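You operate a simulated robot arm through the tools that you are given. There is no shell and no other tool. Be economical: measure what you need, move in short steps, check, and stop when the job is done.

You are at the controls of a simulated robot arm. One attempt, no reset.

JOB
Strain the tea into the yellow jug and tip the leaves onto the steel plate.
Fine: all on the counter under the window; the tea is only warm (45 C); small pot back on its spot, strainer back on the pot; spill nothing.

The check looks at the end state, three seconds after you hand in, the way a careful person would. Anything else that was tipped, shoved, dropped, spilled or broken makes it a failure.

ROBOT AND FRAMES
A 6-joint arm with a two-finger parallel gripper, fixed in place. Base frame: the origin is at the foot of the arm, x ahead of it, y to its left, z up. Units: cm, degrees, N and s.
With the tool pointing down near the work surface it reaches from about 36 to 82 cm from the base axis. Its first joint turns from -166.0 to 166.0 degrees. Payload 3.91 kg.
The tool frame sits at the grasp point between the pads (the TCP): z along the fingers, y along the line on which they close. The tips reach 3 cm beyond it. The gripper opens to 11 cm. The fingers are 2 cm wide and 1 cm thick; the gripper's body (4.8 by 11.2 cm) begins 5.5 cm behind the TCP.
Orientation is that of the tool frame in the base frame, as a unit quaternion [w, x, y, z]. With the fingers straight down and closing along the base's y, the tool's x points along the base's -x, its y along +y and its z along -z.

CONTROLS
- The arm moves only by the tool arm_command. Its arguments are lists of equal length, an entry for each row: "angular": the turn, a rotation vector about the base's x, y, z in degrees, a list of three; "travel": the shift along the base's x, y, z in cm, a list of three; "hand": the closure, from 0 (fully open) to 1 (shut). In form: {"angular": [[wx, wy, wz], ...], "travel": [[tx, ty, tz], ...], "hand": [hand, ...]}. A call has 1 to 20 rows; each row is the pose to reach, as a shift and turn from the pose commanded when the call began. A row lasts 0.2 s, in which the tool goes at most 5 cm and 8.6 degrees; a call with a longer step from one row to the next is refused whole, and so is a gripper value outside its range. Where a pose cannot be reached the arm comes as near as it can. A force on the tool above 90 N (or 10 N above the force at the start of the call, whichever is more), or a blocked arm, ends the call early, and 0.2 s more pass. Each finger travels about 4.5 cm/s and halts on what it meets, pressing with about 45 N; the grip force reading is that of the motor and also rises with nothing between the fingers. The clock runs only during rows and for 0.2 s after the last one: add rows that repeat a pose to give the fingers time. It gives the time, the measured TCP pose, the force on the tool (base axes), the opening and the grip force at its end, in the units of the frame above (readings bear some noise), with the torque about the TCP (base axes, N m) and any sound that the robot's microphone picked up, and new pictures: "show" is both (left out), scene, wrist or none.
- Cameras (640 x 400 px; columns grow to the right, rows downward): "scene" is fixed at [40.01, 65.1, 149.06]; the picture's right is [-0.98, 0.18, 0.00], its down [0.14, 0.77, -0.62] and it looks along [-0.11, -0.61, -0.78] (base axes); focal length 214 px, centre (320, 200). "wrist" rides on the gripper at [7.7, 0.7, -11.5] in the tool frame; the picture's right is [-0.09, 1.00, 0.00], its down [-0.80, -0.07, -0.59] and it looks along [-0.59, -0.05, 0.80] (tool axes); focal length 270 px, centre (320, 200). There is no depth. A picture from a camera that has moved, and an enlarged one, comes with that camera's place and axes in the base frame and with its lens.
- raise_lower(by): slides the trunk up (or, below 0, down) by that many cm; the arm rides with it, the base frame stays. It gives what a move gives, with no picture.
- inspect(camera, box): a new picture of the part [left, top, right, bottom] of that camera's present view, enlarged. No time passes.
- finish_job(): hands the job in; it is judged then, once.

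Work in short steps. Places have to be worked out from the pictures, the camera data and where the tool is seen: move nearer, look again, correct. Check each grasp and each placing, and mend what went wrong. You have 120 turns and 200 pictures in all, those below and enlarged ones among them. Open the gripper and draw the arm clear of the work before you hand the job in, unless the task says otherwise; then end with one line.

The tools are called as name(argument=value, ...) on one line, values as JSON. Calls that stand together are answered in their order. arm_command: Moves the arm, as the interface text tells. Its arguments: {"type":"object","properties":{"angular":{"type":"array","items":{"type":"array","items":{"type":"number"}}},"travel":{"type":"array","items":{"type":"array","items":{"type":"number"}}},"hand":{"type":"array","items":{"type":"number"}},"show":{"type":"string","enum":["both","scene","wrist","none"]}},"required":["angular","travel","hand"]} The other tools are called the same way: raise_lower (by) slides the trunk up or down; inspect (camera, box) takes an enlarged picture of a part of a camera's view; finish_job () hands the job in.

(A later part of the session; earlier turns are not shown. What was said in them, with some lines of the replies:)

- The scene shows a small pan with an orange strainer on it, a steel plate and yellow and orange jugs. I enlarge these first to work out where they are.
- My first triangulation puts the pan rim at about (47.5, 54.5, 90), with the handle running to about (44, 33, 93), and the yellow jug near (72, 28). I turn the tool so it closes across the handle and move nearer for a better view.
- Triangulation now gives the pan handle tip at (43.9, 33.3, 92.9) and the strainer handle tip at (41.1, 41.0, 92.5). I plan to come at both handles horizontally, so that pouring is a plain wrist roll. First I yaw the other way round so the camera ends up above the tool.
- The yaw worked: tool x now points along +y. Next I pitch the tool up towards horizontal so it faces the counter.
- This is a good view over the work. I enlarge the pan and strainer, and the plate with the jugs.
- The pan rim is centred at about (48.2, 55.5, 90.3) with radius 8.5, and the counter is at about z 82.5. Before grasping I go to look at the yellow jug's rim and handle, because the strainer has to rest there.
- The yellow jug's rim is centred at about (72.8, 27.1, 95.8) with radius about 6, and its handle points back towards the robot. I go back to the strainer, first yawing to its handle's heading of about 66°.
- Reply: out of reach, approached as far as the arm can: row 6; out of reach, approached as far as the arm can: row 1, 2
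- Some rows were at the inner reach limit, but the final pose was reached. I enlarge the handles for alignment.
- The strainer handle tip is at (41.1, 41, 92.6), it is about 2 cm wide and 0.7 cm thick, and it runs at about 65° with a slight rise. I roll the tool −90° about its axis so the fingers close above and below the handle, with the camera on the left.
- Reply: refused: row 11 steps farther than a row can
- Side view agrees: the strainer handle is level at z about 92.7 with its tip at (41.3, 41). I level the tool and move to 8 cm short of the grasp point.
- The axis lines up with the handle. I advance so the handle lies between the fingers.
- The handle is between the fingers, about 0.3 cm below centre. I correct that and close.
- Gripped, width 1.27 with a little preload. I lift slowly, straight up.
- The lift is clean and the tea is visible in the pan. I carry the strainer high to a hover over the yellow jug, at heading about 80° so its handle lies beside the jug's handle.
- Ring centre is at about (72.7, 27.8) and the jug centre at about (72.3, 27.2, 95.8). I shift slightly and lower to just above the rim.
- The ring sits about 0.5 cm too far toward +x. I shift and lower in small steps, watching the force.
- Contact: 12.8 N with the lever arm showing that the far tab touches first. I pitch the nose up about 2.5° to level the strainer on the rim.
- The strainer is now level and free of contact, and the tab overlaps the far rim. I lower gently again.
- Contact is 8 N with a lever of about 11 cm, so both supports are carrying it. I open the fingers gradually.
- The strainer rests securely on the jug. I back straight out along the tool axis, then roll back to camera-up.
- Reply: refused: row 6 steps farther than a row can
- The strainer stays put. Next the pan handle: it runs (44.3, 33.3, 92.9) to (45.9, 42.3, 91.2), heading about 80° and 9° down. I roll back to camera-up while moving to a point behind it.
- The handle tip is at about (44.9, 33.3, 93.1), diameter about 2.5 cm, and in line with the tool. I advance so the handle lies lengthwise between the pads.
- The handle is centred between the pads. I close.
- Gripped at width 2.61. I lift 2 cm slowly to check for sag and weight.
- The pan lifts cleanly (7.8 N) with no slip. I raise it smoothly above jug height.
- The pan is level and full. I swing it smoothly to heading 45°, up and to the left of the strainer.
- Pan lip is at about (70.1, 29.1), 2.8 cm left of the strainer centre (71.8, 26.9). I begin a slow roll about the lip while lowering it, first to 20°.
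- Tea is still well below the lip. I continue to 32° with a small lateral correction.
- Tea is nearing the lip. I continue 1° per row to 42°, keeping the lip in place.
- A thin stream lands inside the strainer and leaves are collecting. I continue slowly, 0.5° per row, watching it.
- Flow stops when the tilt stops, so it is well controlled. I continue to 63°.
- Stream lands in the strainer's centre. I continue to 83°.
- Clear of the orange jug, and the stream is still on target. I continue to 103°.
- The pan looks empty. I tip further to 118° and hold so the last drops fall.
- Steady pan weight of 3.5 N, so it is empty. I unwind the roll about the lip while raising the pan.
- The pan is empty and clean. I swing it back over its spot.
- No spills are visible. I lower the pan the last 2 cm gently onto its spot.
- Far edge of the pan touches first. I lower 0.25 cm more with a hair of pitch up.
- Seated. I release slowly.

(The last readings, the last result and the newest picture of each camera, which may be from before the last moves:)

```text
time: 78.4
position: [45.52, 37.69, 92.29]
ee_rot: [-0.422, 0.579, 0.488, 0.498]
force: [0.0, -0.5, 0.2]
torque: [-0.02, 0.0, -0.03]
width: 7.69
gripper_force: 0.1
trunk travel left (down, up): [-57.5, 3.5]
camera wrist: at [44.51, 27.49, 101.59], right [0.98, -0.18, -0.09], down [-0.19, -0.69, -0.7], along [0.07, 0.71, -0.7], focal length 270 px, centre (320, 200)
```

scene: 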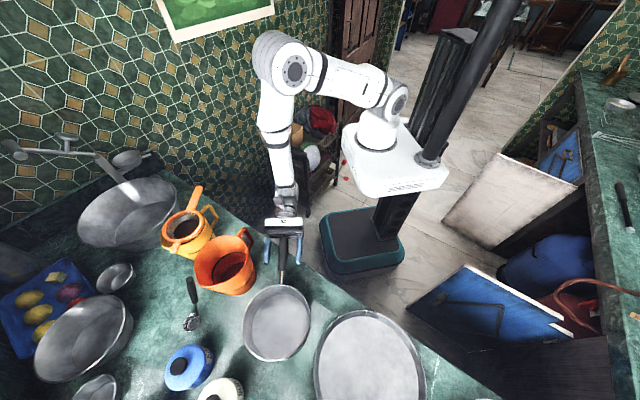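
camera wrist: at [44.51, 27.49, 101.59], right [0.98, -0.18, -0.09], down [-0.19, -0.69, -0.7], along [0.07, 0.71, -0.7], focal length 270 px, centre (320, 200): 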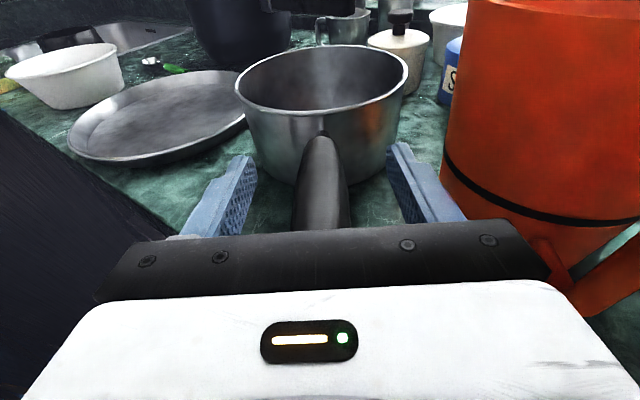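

The pan is back within about 0.5 cm of its spot. I back out and return the way I came toward the strainer, rolling −90°.

arm_command(angular=[[0, 0, 0], [0, 0, 0], [0, 0, 0], [0, 0, 0], [4.2, -0.75, 0], [8.4, -1.5, 0]], travel=[[-0.5, -2.9, 0.5], [-1, -5.8, 1], [-1.5, -8.7, 1.4], [-2, -11.6, 1.9], [-2, -11.6, 4], [-2, -11.6, 7.9]], hand=[0.3, 0.3, 0.3, 0.3, 0.3, 0.3], show="none")

arm_command(angular=[[-1.42, -8.1, 0], [-2.85, -16.2, 0], [-4.3, -24.2, 0], [-5.7, -32.3, 0], [-7.1, -40.4, 0], [-8.5, -48.5, 0], [-10, -56.5, 0], [-11.4, -64.6, 0], [-12.8, -72.7, 0], [-14.2, -80.8, 0], [-15.6, -88.6, 0]], travel=[[2, -2, 0.5], [4, -4.4, 1], [6, -6.7, 1.5], [8, -9, 2], [10, -11.2, 2.5], [12, -13.4, 3], [14, -15.6, 3.5], [16, -18, 3.5], [18, -20, 3.5], [20, -22, 3.5], [21.5, -24, 3.5]], hand=[0.35, 0.4, 0.45, 0.5, 0.55, 0.55, 0.55, 0.55, 0.55, 0.55, 0.55], show="both")

inspect(camera="scene", box=[120, 170, 260, 290])

```text
time: 79.8
position: [43.52, 26.07, 100.23]
ee_rot: [-0.457, 0.54, 0.457, 0.54]
force: [-0.1, 0.0, -0.7]
torque: [0.01, 0.01, -0.01]
width: 7.68
gripper_force: 0.0
trunk travel left (down, up): [-57.5, 3.5]
```

```text
time: 82.2
position: [65.11, 1.91, 103.64]
ee_rot: [0.061, 0.062, 0.707, 0.702]
force: [-0.2, 0.3, 0.3]
torque: [-0.02, 0.01, 0.02]
width: 4.95
gripper_force: 0.2
trunk travel left (down, up): [-57.5, 3.5]
camera wrist: at [55.58, -7.98, 104.33], right [0.09, -0.01, 1.0], down [0.69, -0.72, -0.07], along [0.72, 0.69, -0.06], focal length 270 px, centre (320, 200)
```

scene: 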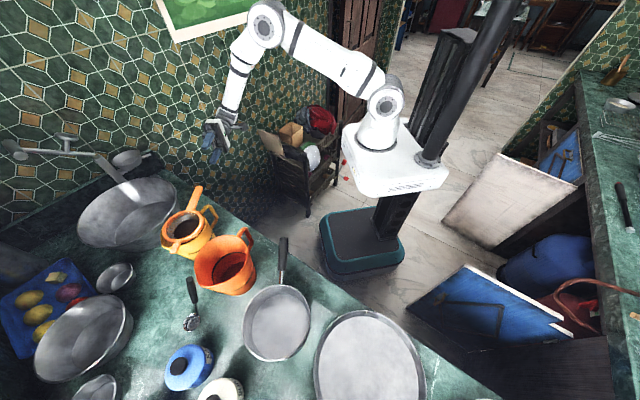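
wrist: 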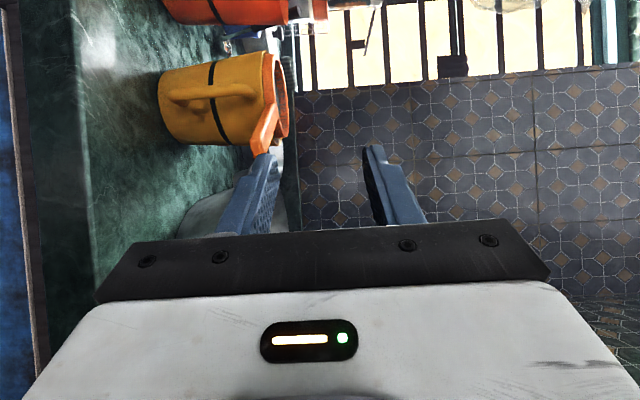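

```text
3.33 times, centred on (190, 230) of scene
camera zoom: at [40.01, 65.1, 149.06], right [-0.98, 0.18, 0.0], down [0.14, 0.77, -0.62], along [-0.11, -0.61, -0.78], focal length 715 px, centre (753, 100)
```

zoom: 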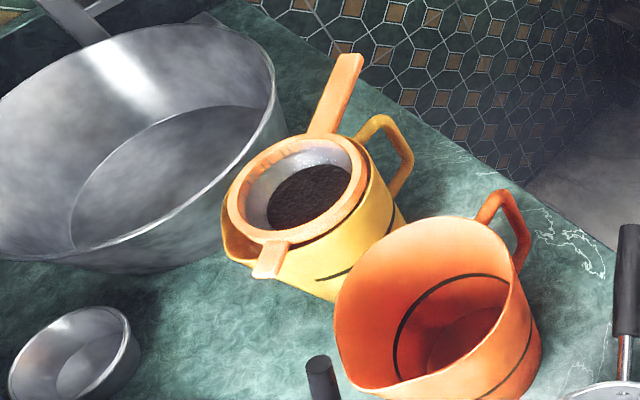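

Leaves are in the strainer and it hasn't moved. I go to the pre-grasp point and slide forward around its handle.

arm_command(angular=[[0, 0, 0], [0, 0, 0], [0, 0, 0], [0, 0, 0], [0, 0, 0], [0, 0, 0]], travel=[[1.5, 1.0, -3], [2.7, 2.2, -6.1], [3.2, 5, -6.1], [3.7, 8, -6.1], [4.2, 11, -6.1], [4.5, 12.7, -6.1]], hand=[0.55, 0.55, 0.55, 0.55, 0.55, 0.55], show="none")

inspect(camera="wrist", box=[230, 0, 390, 240])

```text
time: 83.6
position: [69.57, 14.94, 97.63]
ee_rot: [0.06, 0.062, 0.707, 0.702]
force: [0.1, 0.2, 0.2]
torque: [0.0, 0.01, 0.01]
width: 4.96
gripper_force: 0.0
trunk travel left (down, up): [-57.5, 3.5]
```

```text
1.67 times, centred on (310, 120) of wrist
camera zoom: at [60.1, 4.96, 98.28], right [0.09, -0.01, 1.0], down [0.69, -0.72, -0.07], along [0.72, 0.69, -0.06], focal length 450 px, centre (337, 333)
```

zoom: 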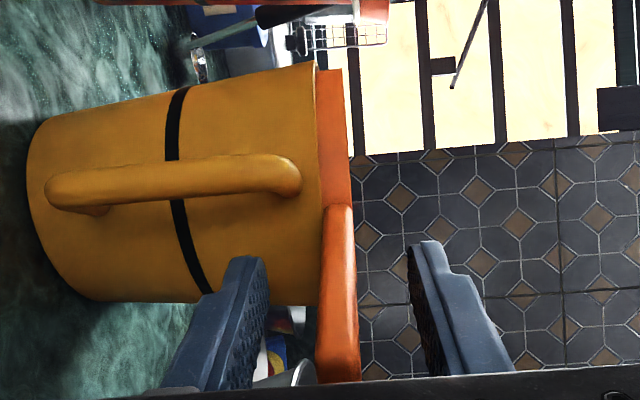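

The handle is centred. I close and lift slowly.

arm_command(angular=[[0, 0, 0], [0, 0, 0], [0, 0, 0], [0, 0, 0], [0, 0, 0], [0, 0, 0]], travel=[[0, 0, 0.05], [0, 0, 0.05], [0, 0, 0.05], [0, 0, 0.05], [0, 0, 0.05], [0, 0, 0.05]], hand=[0.7, 0.82, 0.92, 1, 1, 1], show="none")

arm_command(angular=[[0, 0, 0], [0, 0, 0], [0, 0, 0], [0, 0, 0], [0, 0, 0], [0, 0, 0], [0, 0, 0], [0, 0, 0], [0, 0, 0], [0, 0, 0], [0, 0, 0], [0, 0, 0], [0, 0, 0], [0, 0, 0], [0, 0, 0]], travel=[[0, 0, 0.3], [0, 0, 0.8], [0, 0, 1.6], [0, 0, 2.6], [0, 0, 3.6], [0, 0, 4.5], [0, 0, 5], [0, 0, 5], [0, 0, 5], [0, 0, 5], [0, 0, 5], [0, 0, 5], [0, 0, 5], [0, 0, 5], [0, 0, 5]], hand=[1, 1, 1, 1, 1, 1, 1, 1, 1, 1, 1, 1, 1, 1, 1], show="both")

inspect(camera="scene", box=[120, 170, 260, 290])

inspect(camera="wrist", box=[180, 0, 400, 240])

```text
time: 85.0
position: [69.58, 14.87, 97.54]
ee_rot: [0.061, 0.062, 0.706, 0.703]
force: [0.7, 0.2, 2.4]
torque: [0.57, -0.09, -0.07]
width: 1.14
gripper_force: 45.2
trunk travel left (down, up): [-57.5, 3.5]
```

```text
time: 88.2
position: [69.47, 14.76, 102.62]
ee_rot: [0.061, 0.062, 0.707, 0.702]
force: [-0.5, -0.1, -0.2]
torque: [-0.02, 0.01, 0.01]
width: 1.1
gripper_force: 44.9
trunk travel left (down, up): [-57.5, 3.5]
camera wrist: at [60.02, 4.83, 103.35], right [0.09, -0.01, 1.0], down [0.69, -0.72, -0.07], along [0.72, 0.69, -0.06], focal length 270 px, centre (320, 200)
```

scene: 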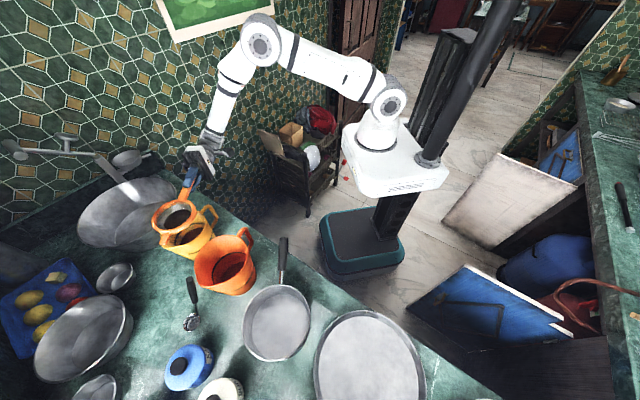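
wrist: 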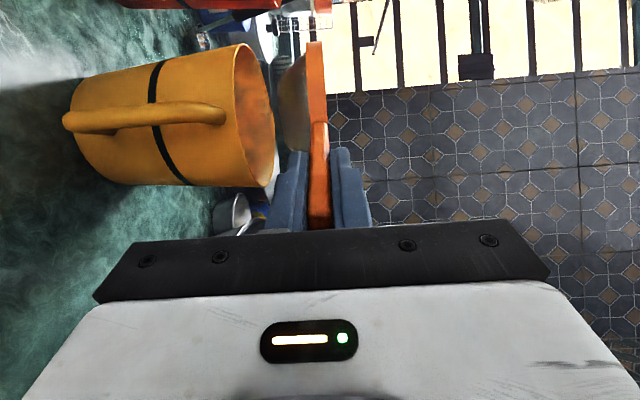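

```text
3.33 times, centred on (190, 230) of scene
camera zoom: at [40.01, 65.1, 149.06], right [-0.98, 0.18, 0.0], down [0.14, 0.77, -0.62], along [-0.11, -0.61, -0.78], focal length 715 px, centre (753, 100)
```

zoom: 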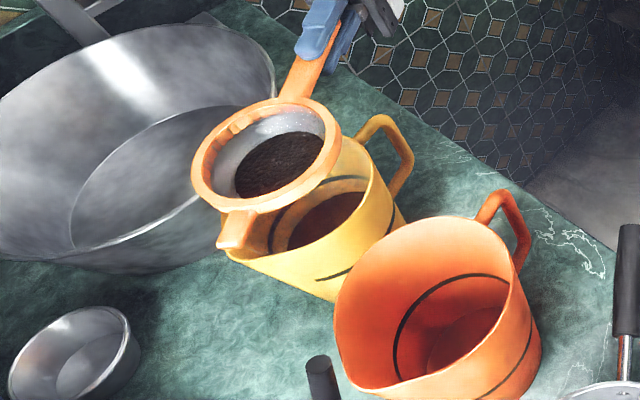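

```text
1.67 times, centred on (290, 120) of wrist
camera zoom: at [60.02, 4.83, 103.35], right [0.09, -0.01, 1.0], down [0.69, -0.72, -0.07], along [0.72, 0.69, -0.06], focal length 450 px, centre (370, 333)
```

zoom: 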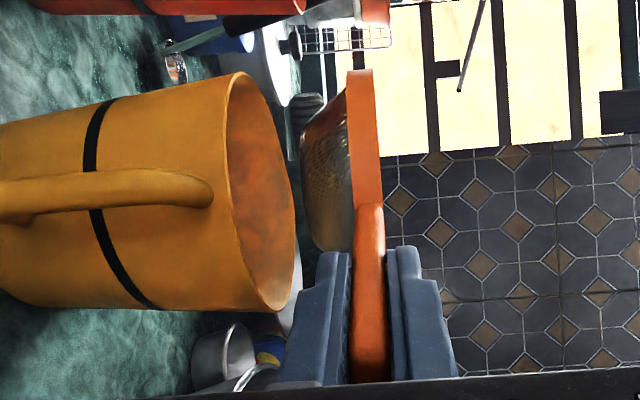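

The strainer is up, tea is in the jug and nothing is dripping. The plate's centre is at about (28.5, 67.5) with radius about 13. I carry the strainer high and smoothly to the plate.

arm_command(angular=[[0, 0, 0], [0, 0, 0], [0, 0, -0.2], [0, 0, -0.8], [0, 0, -1.5], [0, 0, -2.4], [0, 0, -3.4], [0, 0, -4.4], [0, 0, -5.5], [0, 0, -6.5], [0, 0, -7.6], [0, 0, -8.6], [0, 0, -9.7], [0, 0, -10.7], [0, 0, -11.7], [0, 0, -12.6], [0, 0, -13.4], [0, 0, -14.1], [0, 0, -14.6], [0, 0, -15]], travel=[[0, 0, 2.5], [0, 0, 6], [-0.72, 0.63, 6.5], [-2.4, 2.1, 6.5], [-4.8, 4.2, 6.5], [-7.7, 6.7, 6.5], [-10.8, 9.5, 6.5], [-14.2, 12.4, 6.5], [-17.5, 15.3, 6.5], [-20.9, 18.3, 6.5], [-24.2, 21.2, 6.5], [-27.6, 24.2, 6.5], [-31, 27.1, 6.5], [-34.3, 30, 6.5], [-37.4, 32.8, 6.5], [-40.3, 35.3, 6.5], [-43, 37.6, 6.5], [-45.1, 39.5, 6.5], [-46.8, 41, 6.5], [-48, 42, 6.5]], hand=[1, 1, 1, 1, 1, 1, 1, 1, 1, 1, 1, 1, 1, 1, 1, 1, 1, 1, 1, 1], show="both")

inspect(camera="scene", box=[280, 240, 480, 400])

```text
time: 92.4
position: [33.79, 48.66, 109.71]
ee_rot: [0.119, 0.121, 0.7, 0.694]
force: [0.2, 0.0, 0.2]
torque: [-0.01, 0.0, -0.04]
width: 1.1
gripper_force: 44.5
out of reach, approached as far as the arm can: row 15, 16, 17, 18, 19, 20
trunk travel left (down, up): [-57.5, 3.5]
camera wrist: at [22.69, 40.44, 110.46], right [0.09, -0.02, 1.0], down [0.56, -0.83, -0.07], along [0.83, 0.56, -0.06], focal length 270 px, centre (320, 200)
```

scene: 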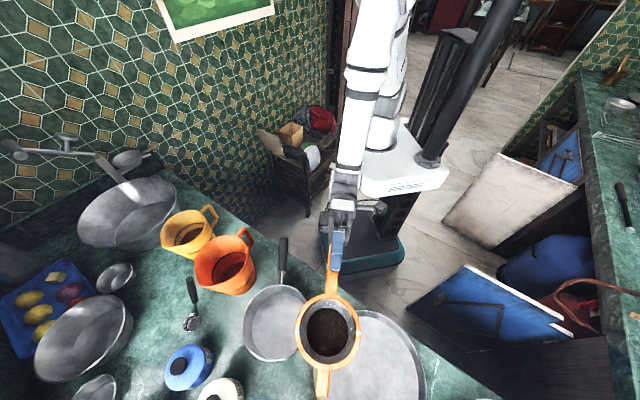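
wrist: 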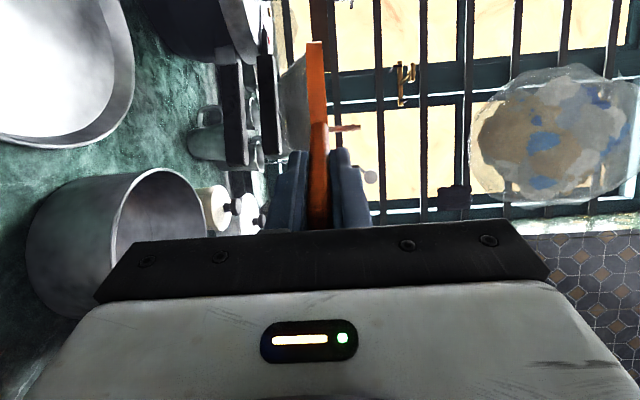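

```text
2.50 times, centred on (380, 320) of scene
camera zoom: at [40.01, 65.1, 149.06], right [-0.98, 0.18, 0.0], down [0.14, 0.77, -0.62], along [-0.11, -0.61, -0.78], focal length 536 px, centre (170, -100)
```

zoom: 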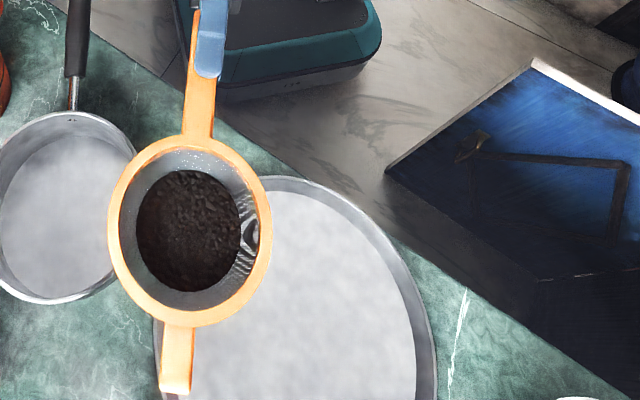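

The arm hit a reach limit at this height, short of the target at (33.8, 48.7). Lower poses were reachable earlier, so I descend in gentle steps and see where it goes.

arm_command(angular=[[0, 0, 0], [0, 0, 0], [0, 0, 0], [0, 0, 0]], travel=[[0, 0, -1], [0, 0, -2.5], [0, 0, -4], [0, 0, -5]], hand=[1, 1, 1, 1], show="none")

```text
time: 93.4
position: [33.94, 48.59, 104.35]
ee_rot: [0.119, 0.122, 0.7, 0.693]
force: [0.5, 0.2, 0.0]
torque: [-0.03, 0.0, -0.01]
width: 1.12
gripper_force: 44.8
trunk travel left (down, up): [-57.5, 3.5]
```

It tracks from the reached pose. I try continuing toward the plate at this lower height.

arm_command(angular=[[0, 0, 0], [0, 0, 0], [0, 0, 0], [0, 0, 0]], travel=[[-1, 0.7, -0.5], [-3, 2, -1], [-5, 3.5, -2], [-7, 5, -3]], hand=[1, 1, 1, 1], show="none")

```text
time: 94.4
position: [32.2, 50.68, 101.67]
ee_rot: [0.104, 0.106, 0.702, 0.697]
force: [-0.2, 1.2, -0.7]
torque: [0.0, 0.0, 0.03]
width: 1.11
gripper_force: 44.5
out of reach, approached as far as the arm can: row 1, 2, 3, 4
trunk travel left (down, up): [-57.5, 3.5]
```

The limit pushes the heading up, so it is an orientation limit. A heading of about 100° with the ring over the plate centre should suit. I yaw while moving there.

arm_command(angular=[[0, 0, 4], [0, 0, 8], [0, 0, 12], [0, 0, 16], [0, 0, 20], [0, 0, 24], [0, 0, 27]], travel=[[-0.2, 0.5, 0], [-0.6, 1.1, 0], [-1.1, 1.7, 0], [-1.7, 2.4, 0], [-2.3, 3.1, 0], [-2.9, 3.7, 0], [-3.5, 4.1, 0]], hand=[1, 1, 1, 1, 1, 1, 1], show="both")

inspect(camera="scene", box=[280, 240, 480, 400])

```text
time: 96.0
position: [28.77, 54.32, 101.55]
ee_rot: [-0.046, -0.045, 0.709, 0.702]
force: [0.5, 0.0, -0.5]
torque: [-0.05, 0.01, 0.0]
width: 1.12
gripper_force: 44.7
trunk travel left (down, up): [-57.5, 3.5]
camera wrist: at [22.68, 42.07, 102.29], right [0.09, 0.02, 1.0], down [0.87, -0.49, -0.07], along [0.48, 0.87, -0.06], focal length 270 px, centre (320, 200)
```

scene: 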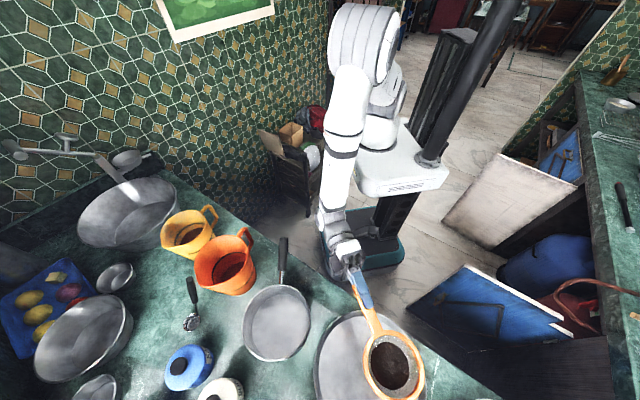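
wrist: 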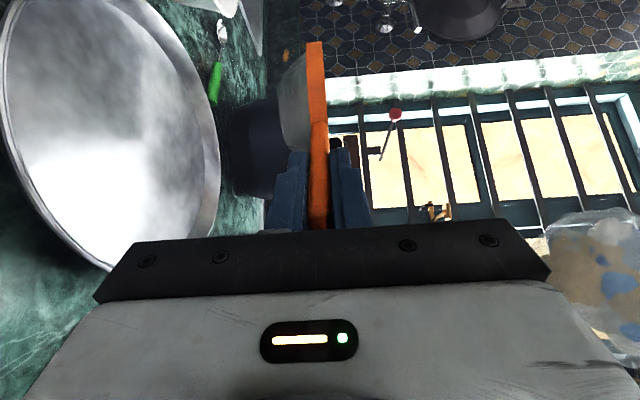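

```text
2.50 times, centred on (380, 320) of scene
camera zoom: at [40.01, 65.1, 149.06], right [-0.98, 0.18, 0.0], down [0.14, 0.77, -0.62], along [-0.11, -0.61, -0.78], focal length 536 px, centre (170, -100)
```

zoom: 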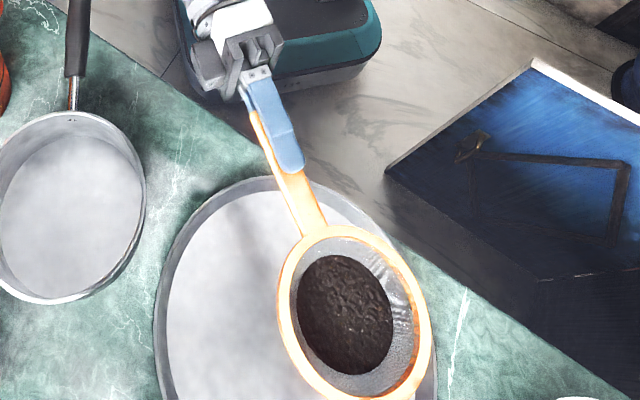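

The ring is centred over the plate at (27.2, 66.8) versus the plate's (28.7, 67.6). I lower a bit and roll the strainer about 168° to tip the leaves.

arm_command(angular=[[-1.08, 8.32, 0], [-2.15, 16.6, 0], [-3.2, 25, 0], [-4.3, 33.3, 0], [-5.4, 41.6, 0], [-6.5, 49.9, 0], [-7.5, 58.2, 0], [-8.6, 66.6, 0], [-9.7, 74.9, 0], [-10.8, 83.2, 0], [-11.8, 91.5, 0], [-12.9, 99.8, 0], [-14, 108.2, 0], [-15, 116.5, 0], [-16.1, 124.8, 0], [-17.2, 133.1, 0], [-18.3, 141.4, 0], [-19.4, 149.8, 0], [-20.4, 158.1, 0], [-21.5, 166.4, 0]], travel=[[0, 0, -1], [0, 0, -2], [0, 0, -3], [0, 0, -4], [0, 0, -5], [0, 0, -5], [0, 0, -5], [0, 0, -5], [0, 0, -5], [0, 0, -5], [0, 0, -5], [0, 0, -5], [0, 0, -5], [0, 0, -5], [0, 0, -5], [0, 0, -5], [0, 0, -5], [0, 0, -5], [0, 0, -5], [0, 0, -5]], hand=[1, 1, 1, 1, 1, 1, 1, 1, 1, 1, 1, 1, 1, 1, 1, 1, 1, 1, 1, 1], show="both")

inspect(camera="scene", box=[280, 240, 480, 400])

```text
time: 100.2
position: [28.92, 54.51, 96.56]
ee_rot: [0.71, -0.694, -0.118, -0.029]
force: [-0.3, 0.1, 0.0]
torque: [-0.01, 0.03, 0.0]
width: 1.09
gripper_force: 45.6
trunk travel left (down, up): [-57.5, 3.5]
camera wrist: at [37.97, 44.09, 97.31], right [0.12, 0.03, -0.99], down [-0.71, -0.69, -0.1], along [-0.69, 0.72, -0.06], focal length 270 px, centre (320, 200)
```

scene: 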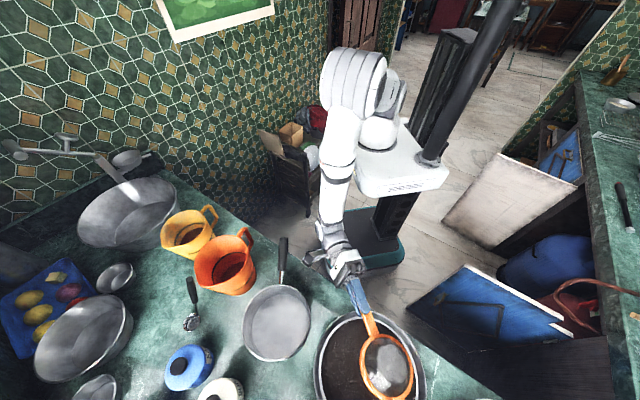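
wrist: 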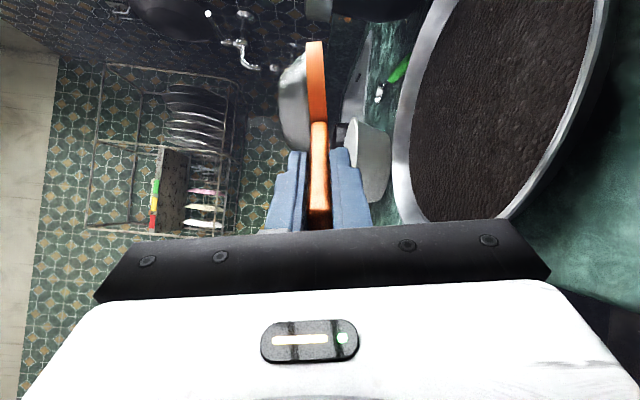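

```text
2.50 times, centred on (380, 320) of scene
camera zoom: at [40.01, 65.1, 149.06], right [-0.98, 0.18, 0.0], down [0.14, 0.77, -0.62], along [-0.11, -0.61, -0.78], focal length 536 px, centre (170, -100)
```

zoom: 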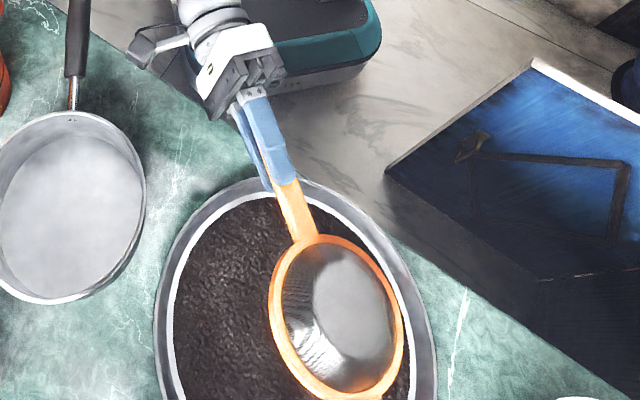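

The leaves spread onto the plate and the strainer looks empty. I roll it back upright, raising slightly.

arm_command(angular=[[0, 0, 0], [1.08, -8.32, 0], [2.15, -16.6, 0], [3.2, -25, 0], [4.3, -33.3, 0], [5.4, -41.6, 0], [6.5, -49.9, 0], [7.5, -58.2, 0], [8.6, -66.6, 0], [9.7, -74.9, 0], [10.8, -83.2, 0], [11.8, -91.5, 0], [12.9, -99.8, 0], [14, -108.2, 0], [15, -116.5, 0], [16.1, -124.8, 0], [17.2, -133.1, 0], [18.3, -141.4, 0], [19.4, -149.8, 0], [20.4, -158.1, 0]], travel=[[0, 0, 0], [0, 0, 0.5], [0, 0, 1], [0, 0, 1.5], [0, 0, 2], [0, 0, 2.5], [0, 0, 3], [0, 0, 3.5], [0, 0, 4], [0, 0, 4.5], [0, 0, 5], [0, 0, 5], [0, 0, 5], [0, 0, 5], [0, 0, 5], [0, 0, 5], [0, 0, 5], [0, 0, 5], [0, 0, 5], [0, 0, 5]], hand=[1, 1, 1, 1, 1, 1, 1, 1, 1, 1, 1, 1, 1, 1, 1, 1, 1, 1, 1, 1], show="none")

arm_command(angular=[[-0.1, -4, 0], [1.1, -8.3, 0], [1.1, -8.3, 0]], travel=[[0, 0, 0], [0, 0, 0], [0, 0, 0]], hand=[1, 1, 1], show="scene")

inspect(camera="scene", box=[280, 240, 480, 400])

```text
time: 104.4
position: [28.73, 54.43, 101.44]
ee_rot: [-0.096, 0.006, 0.711, 0.696]
force: [0.7, 0.8, -1.3]
torque: [-0.04, 0.0, -0.01]
width: 1.09
gripper_force: 44.9
trunk travel left (down, up): [-57.5, 3.5]
```

```text
time: 105.2
position: [28.87, 54.51, 101.44]
ee_rot: [-0.045, -0.046, 0.709, 0.702]
force: [-0.1, 0.7, 0.3]
torque: [-0.03, 0.0, -0.01]
width: 1.1
gripper_force: 45.7
trunk travel left (down, up): [-57.5, 3.5]
```

scene: 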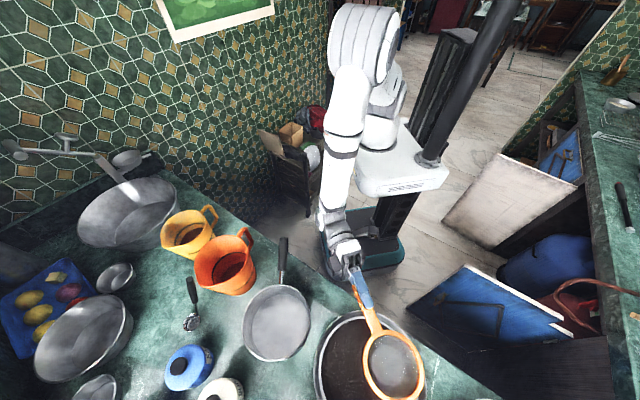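

```text
2.50 times, centred on (380, 320) of scene
camera zoom: at [40.01, 65.1, 149.06], right [-0.98, 0.18, 0.0], down [0.14, 0.77, -0.62], along [-0.11, -0.61, -0.78], focal length 536 px, centre (170, -100)
```

zoom: 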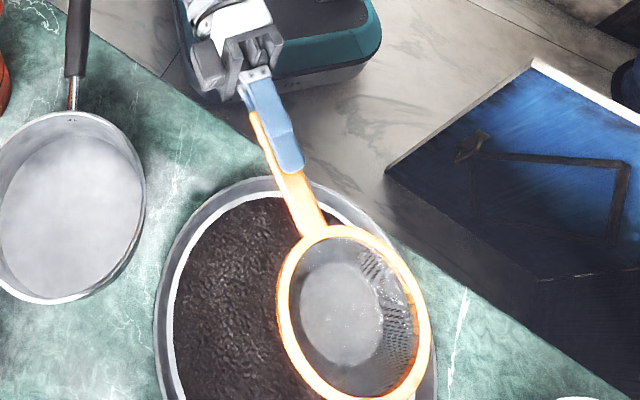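

The strainer is clean. I carry it back over the pan at heading 65°.

arm_command(angular=[[0, 0, -4], [0, 0, -8], [0, 0, -12], [0, 0, -16], [0, 0, -20], [0, 0, -24], [0, 0, -28], [0, 0, -32.4], [0, 0, -32.4]], travel=[[1.5, -1.2, 0.5], [3.2, -2.6, 0.5], [5, -4, 0.5], [6.8, -5.4, 0.5], [8.6, -6.9, 0.5], [10.4, -8.3, 0.5], [12.2, -9.8, 0.5], [13.8, -11.05, 0], [13.8, -11.05, 0]], hand=[1, 1, 1, 1, 1, 1, 1, 1, 1], show="both")

inspect(camera="scene", box=[220, 220, 340, 380])

```text
time: 107.2
position: [42.62, 43.33, 101.47]
ee_rot: [0.152, 0.155, 0.694, 0.687]
force: [0.2, 0.2, -0.2]
torque: [0.0, 0.05, 0.01]
width: 1.07
gripper_force: 45.0
trunk travel left (down, up): [-57.5, 3.5]
camera wrist: at [30.8, 36.26, 102.2], right [0.09, -0.03, 1.0], down [0.47, -0.88, -0.07], along [0.88, 0.48, -0.06], focal length 270 px, centre (320, 200)
```

scene: 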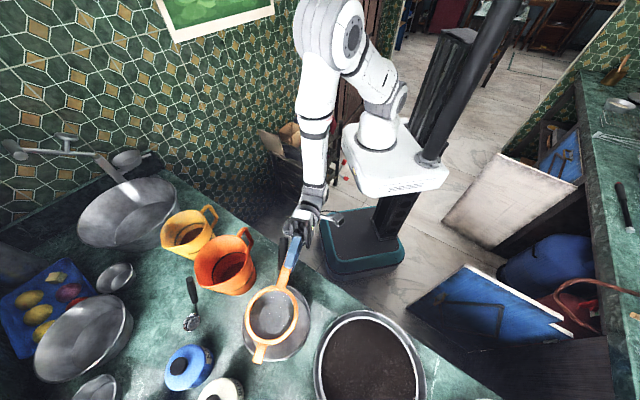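
wrist: 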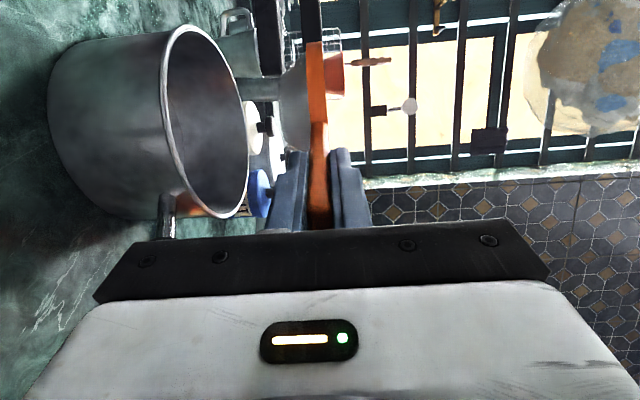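

```text
2.50 times, centred on (280, 300) of scene
camera zoom: at [40.01, 65.1, 149.06], right [-0.98, 0.18, 0.0], down [0.14, 0.77, -0.62], along [-0.11, -0.61, -0.78], focal length 536 px, centre (420, -50)
```

zoom: 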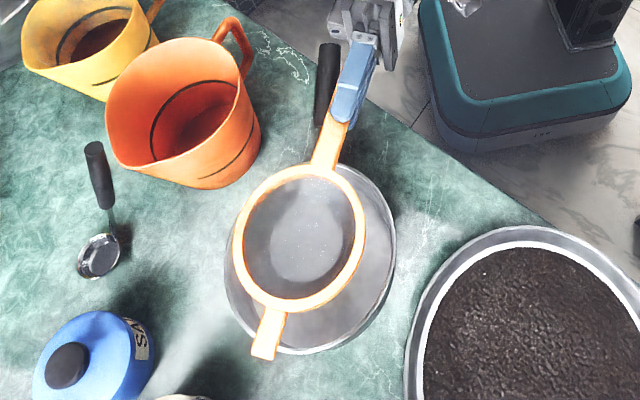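

Ring is at (48.1, 54.9) over the pan centre at (48.6, 54.7). I lower to just above the rim.

arm_command(angular=[[0, 0, 0], [0, 0, 0], [0, 0, 0], [0, 0, 0], [0, 0, 0]], travel=[[0.2, 0, -2], [0.3, 0, -4], [0.3, 0, -6], [0.3, 0, -7.2], [0.3, 0, -7.2]], hand=[1, 1, 1, 1, 1], show="none")

inspect(camera="wrist", box=[220, 0, 420, 240])

inspect(camera="scene", box=[220, 220, 340, 380])

```text
time: 108.4
position: [42.75, 43.39, 94.23]
ee_rot: [0.151, 0.155, 0.693, 0.688]
force: [-0.4, -0.1, 0.0]
torque: [-0.02, 0.0, 0.01]
width: 1.12
gripper_force: 45.0
trunk travel left (down, up): [-57.5, 3.5]
```

```text
1.67 times, centred on (320, 120) of wrist
camera zoom: at [31.04, 36.29, 95.01], right [0.08, -0.03, 1.0], down [0.47, -0.88, -0.07], along [0.88, 0.48, -0.06], focal length 450 px, centre (320, 333)
```

zoom: 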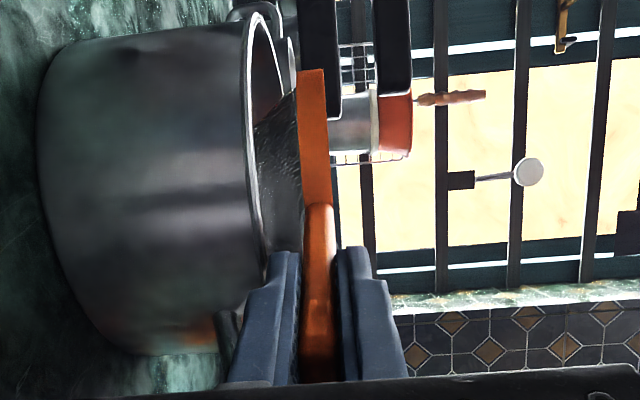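

```text
2.50 times, centred on (280, 300) of scene
camera zoom: at [40.01, 65.1, 149.06], right [-0.98, 0.18, 0.0], down [0.14, 0.77, -0.62], along [-0.11, -0.61, -0.78], focal length 536 px, centre (420, -50)
```

zoom: 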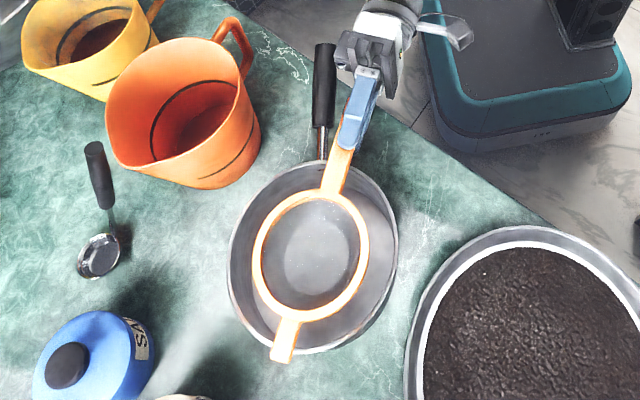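

Well aligned, with about 1 to 1.5 cm to go. I lower in small steps.

arm_command(angular=[[0, 0, 0], [0, 0, 0], [0, 0, 0]], travel=[[0, 0, -0.4], [0, 0, -0.9], [0, 0, -0.9]], hand=[1, 1, 1], show="none")

arm_command(angular=[[0, 0, 0], [0, 0, 0]], travel=[[0, 0, -0.3], [0, 0, -0.3]], hand=[1, 1], show="none")

```text
time: 109.2
position: [42.81, 43.45, 93.4]
ee_rot: [0.151, 0.154, 0.694, 0.687]
force: [-0.6, -0.2, 0.3]
torque: [-0.02, -0.01, -0.01]
width: 1.11
gripper_force: 44.7
trunk travel left (down, up): [-57.5, 3.5]
```

```text
time: 109.8
position: [43.02, 43.34, 93.21]
ee_rot: [0.152, 0.155, 0.693, 0.687]
force: [0.2, -0.7, -0.4]
torque: [-0.04, 0.0, -0.02]
width: 1.07
gripper_force: 45.2
trunk travel left (down, up): [-57.5, 3.5]
```

No contact yet at 93.2, so I keep lowering 0.3 at a time.

arm_command(angular=[[0, 0, 0], [0, 0, 0]], travel=[[0, 0, -0.3], [0, 0, -0.3]], hand=[1, 1], show="none")

inspect(camera="wrist", box=[220, 0, 420, 240])

```text
time: 110.4
position: [42.93, 43.41, 92.85]
ee_rot: [0.152, 0.154, 0.693, 0.687]
force: [0.5, 1.1, 2.4]
torque: [0.44, -0.21, -0.06]
width: 1.1
gripper_force: 45.2
trunk travel left (down, up): [-57.5, 3.5]
```

```text
1.67 times, centred on (320, 120) of wrist
camera zoom: at [31.13, 36.27, 93.61], right [0.08, -0.03, 1.0], down [0.47, -0.88, -0.07], along [0.88, 0.48, -0.06], focal length 450 px, centre (320, 333)
```

zoom: 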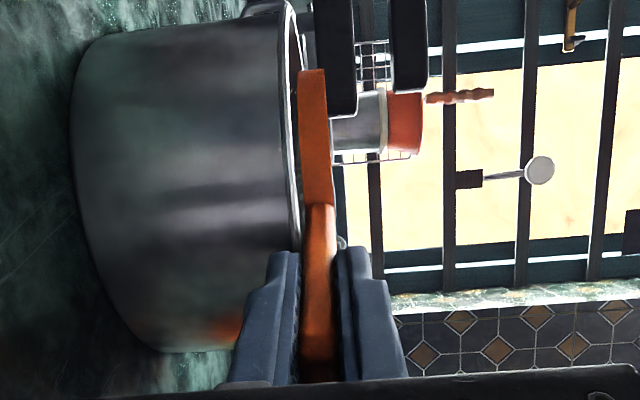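

First light contact is at the tab. I lower 0.25 more with a tiny pitch up, then release gradually.

arm_command(angular=[[0.5, -0.25, 0], [0.8, -0.4, 0], [0.8, -0.4, 0]], travel=[[0, 0, -0.15], [0, 0, -0.3], [0, 0, -0.3]], hand=[1, 1, 1], show="none")

```text
time: 111.2
position: [43.03, 43.29, 92.72]
ee_rot: [0.154, 0.153, 0.687, 0.694]
force: [0.4, 0.2, 17.8]
torque: [0.63, -0.36, -0.03]
width: 1.12
gripper_force: 45.4
trunk travel left (down, up): [-57.5, 3.5]
```

arm_command(angular=[[0, 0, 0], [0, 0, 0], [0, 0, 0], [0, 0, 0], [0, 0, 0], [0, 0, 0]], travel=[[0, 0, 0.15], [0, 0, 0.15], [0, 0, 0.15], [0, 0, 0.15], [0, 0, 0.15], [0, 0, 0.15]], hand=[1, 0.85, 0.72, 0.62, 0.55, 0.55], show="both")

inspect(camera="scene", box=[220, 220, 340, 380])

inspect(camera="wrist", box=[220, 0, 420, 240])

```text
time: 112.6
position: [42.84, 43.41, 92.69]
ee_rot: [0.153, 0.153, 0.688, 0.693]
force: [-0.1, 0.4, 0.1]
torque: [0.0, 0.02, 0.0]
width: 4.93
gripper_force: 0.1
trunk travel left (down, up): [-57.5, 3.5]
camera wrist: at [31.13, 36.28, 93.2], right [0.08, -0.04, 1.0], down [0.47, -0.88, -0.08], along [0.88, 0.48, -0.05], focal length 270 px, centre (320, 200)
```

scene: 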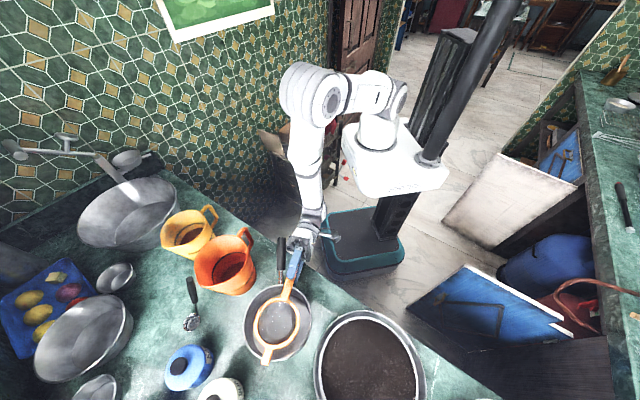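
wrist: 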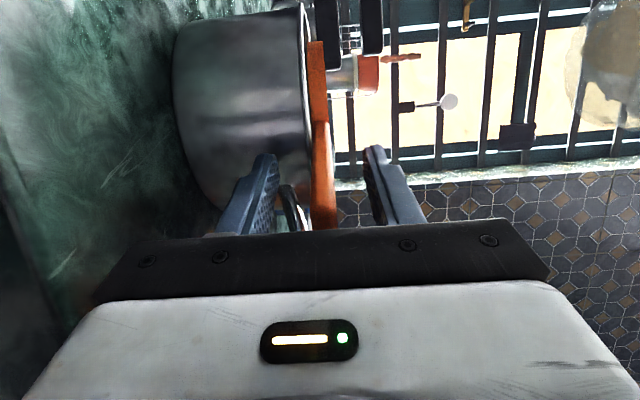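

```text
2.50 times, centred on (280, 300) of scene
camera zoom: at [40.01, 65.1, 149.06], right [-0.98, 0.18, 0.0], down [0.14, 0.77, -0.62], along [-0.11, -0.61, -0.78], focal length 536 px, centre (420, -50)
```

zoom: 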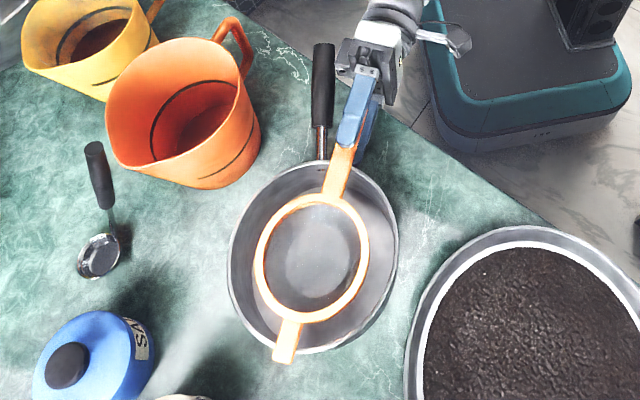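

```text
1.67 times, centred on (320, 120) of wrist
camera zoom: at [31.13, 36.28, 93.2], right [0.08, -0.04, 1.0], down [0.47, -0.88, -0.08], along [0.88, 0.48, -0.05], focal length 450 px, centre (320, 333)
```

zoom: 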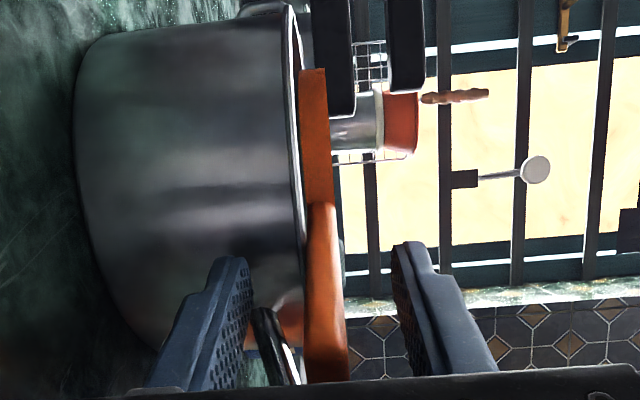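

The strainer rests on the pan. I back straight out and then move the arm up and clear.

arm_command(angular=[[0, 0, 0], [0, 0, 0], [0, 0, 0], [0, 0, 0], [0, 0, 0], [0, 0, 0]], travel=[[-0.85, -1.8, 0], [-1.7, -3.6, 0], [-2.6, -5.6, 0], [-3.6, -7.8, 0.3], [-4.2, -10.5, 2], [-4.2, -12, 5]], hand=[0.55, 0.55, 0.55, 0.55, 0.5, 0.4], show="none")

arm_command(angular=[[0, 0, 0], [0, 0, 0], [0, 0, 0], [0, 0, 0], [0, 0, 0], [0, 0, 0]], travel=[[2, -3, 2], [4, -6, 4], [6, -9, 7], [8, -12, 10], [10, -14, 13], [11, -15, 15]], hand=[0.3, 0.2, 0.1, 0, 0, 0], show="scene")

inspect(camera="scene", box=[140, 180, 440, 400])

```text
time: 114.0
position: [38.56, 31.17, 97.97]
ee_rot: [0.154, 0.152, 0.688, 0.693]
force: [0.4, 0.0, -0.4]
torque: [0.0, 0.02, -0.02]
width: 6.61
gripper_force: 0.0
trunk travel left (down, up): [-57.5, 3.5]
```

```text
time: 115.4
position: [49.6, 16.38, 112.8]
ee_rot: [0.154, 0.152, 0.688, 0.693]
force: [0.5, -0.2, 0.0]
torque: [0.0, 0.02, 0.0]
width: 11.01
gripper_force: 0.2
trunk travel left (down, up): [-57.5, 3.5]
```

scene: 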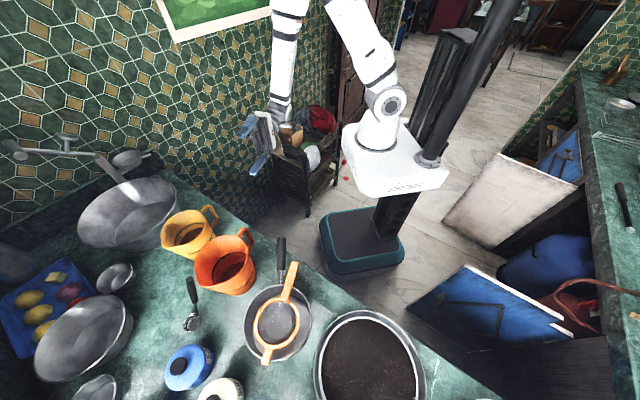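

```text
1.82 times, centred on (290, 290) of scene
camera zoom: at [40.01, 65.1, 149.06], right [-0.98, 0.18, 0.0], down [0.14, 0.77, -0.62], along [-0.11, -0.61, -0.78], focal length 390 px, centre (374, 36)
```

zoom: 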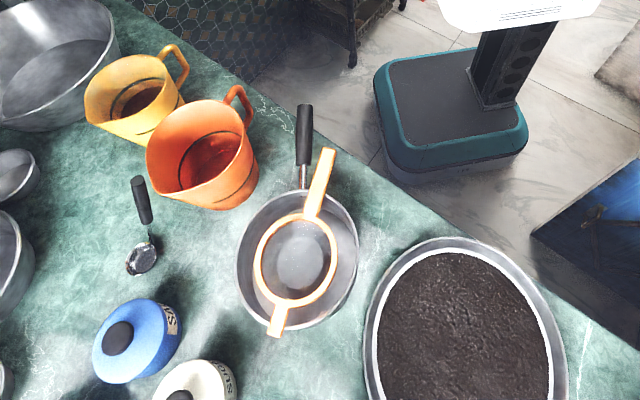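

The tea is in the yellow jug, the leaves are on the plate, the pan is within about 0.5 cm of its spot with the strainer on it, and nothing is spilled. The gripper is open and clear, so I hand in.

finish_job()

```text
The job is handed in.
```

The tea is strained into the yellow jug, the leaves are on the steel plate, and the small pot is back within about 0.5 cm of its spot (handle turned about 3°) with the strainer on it; no spills were visible.
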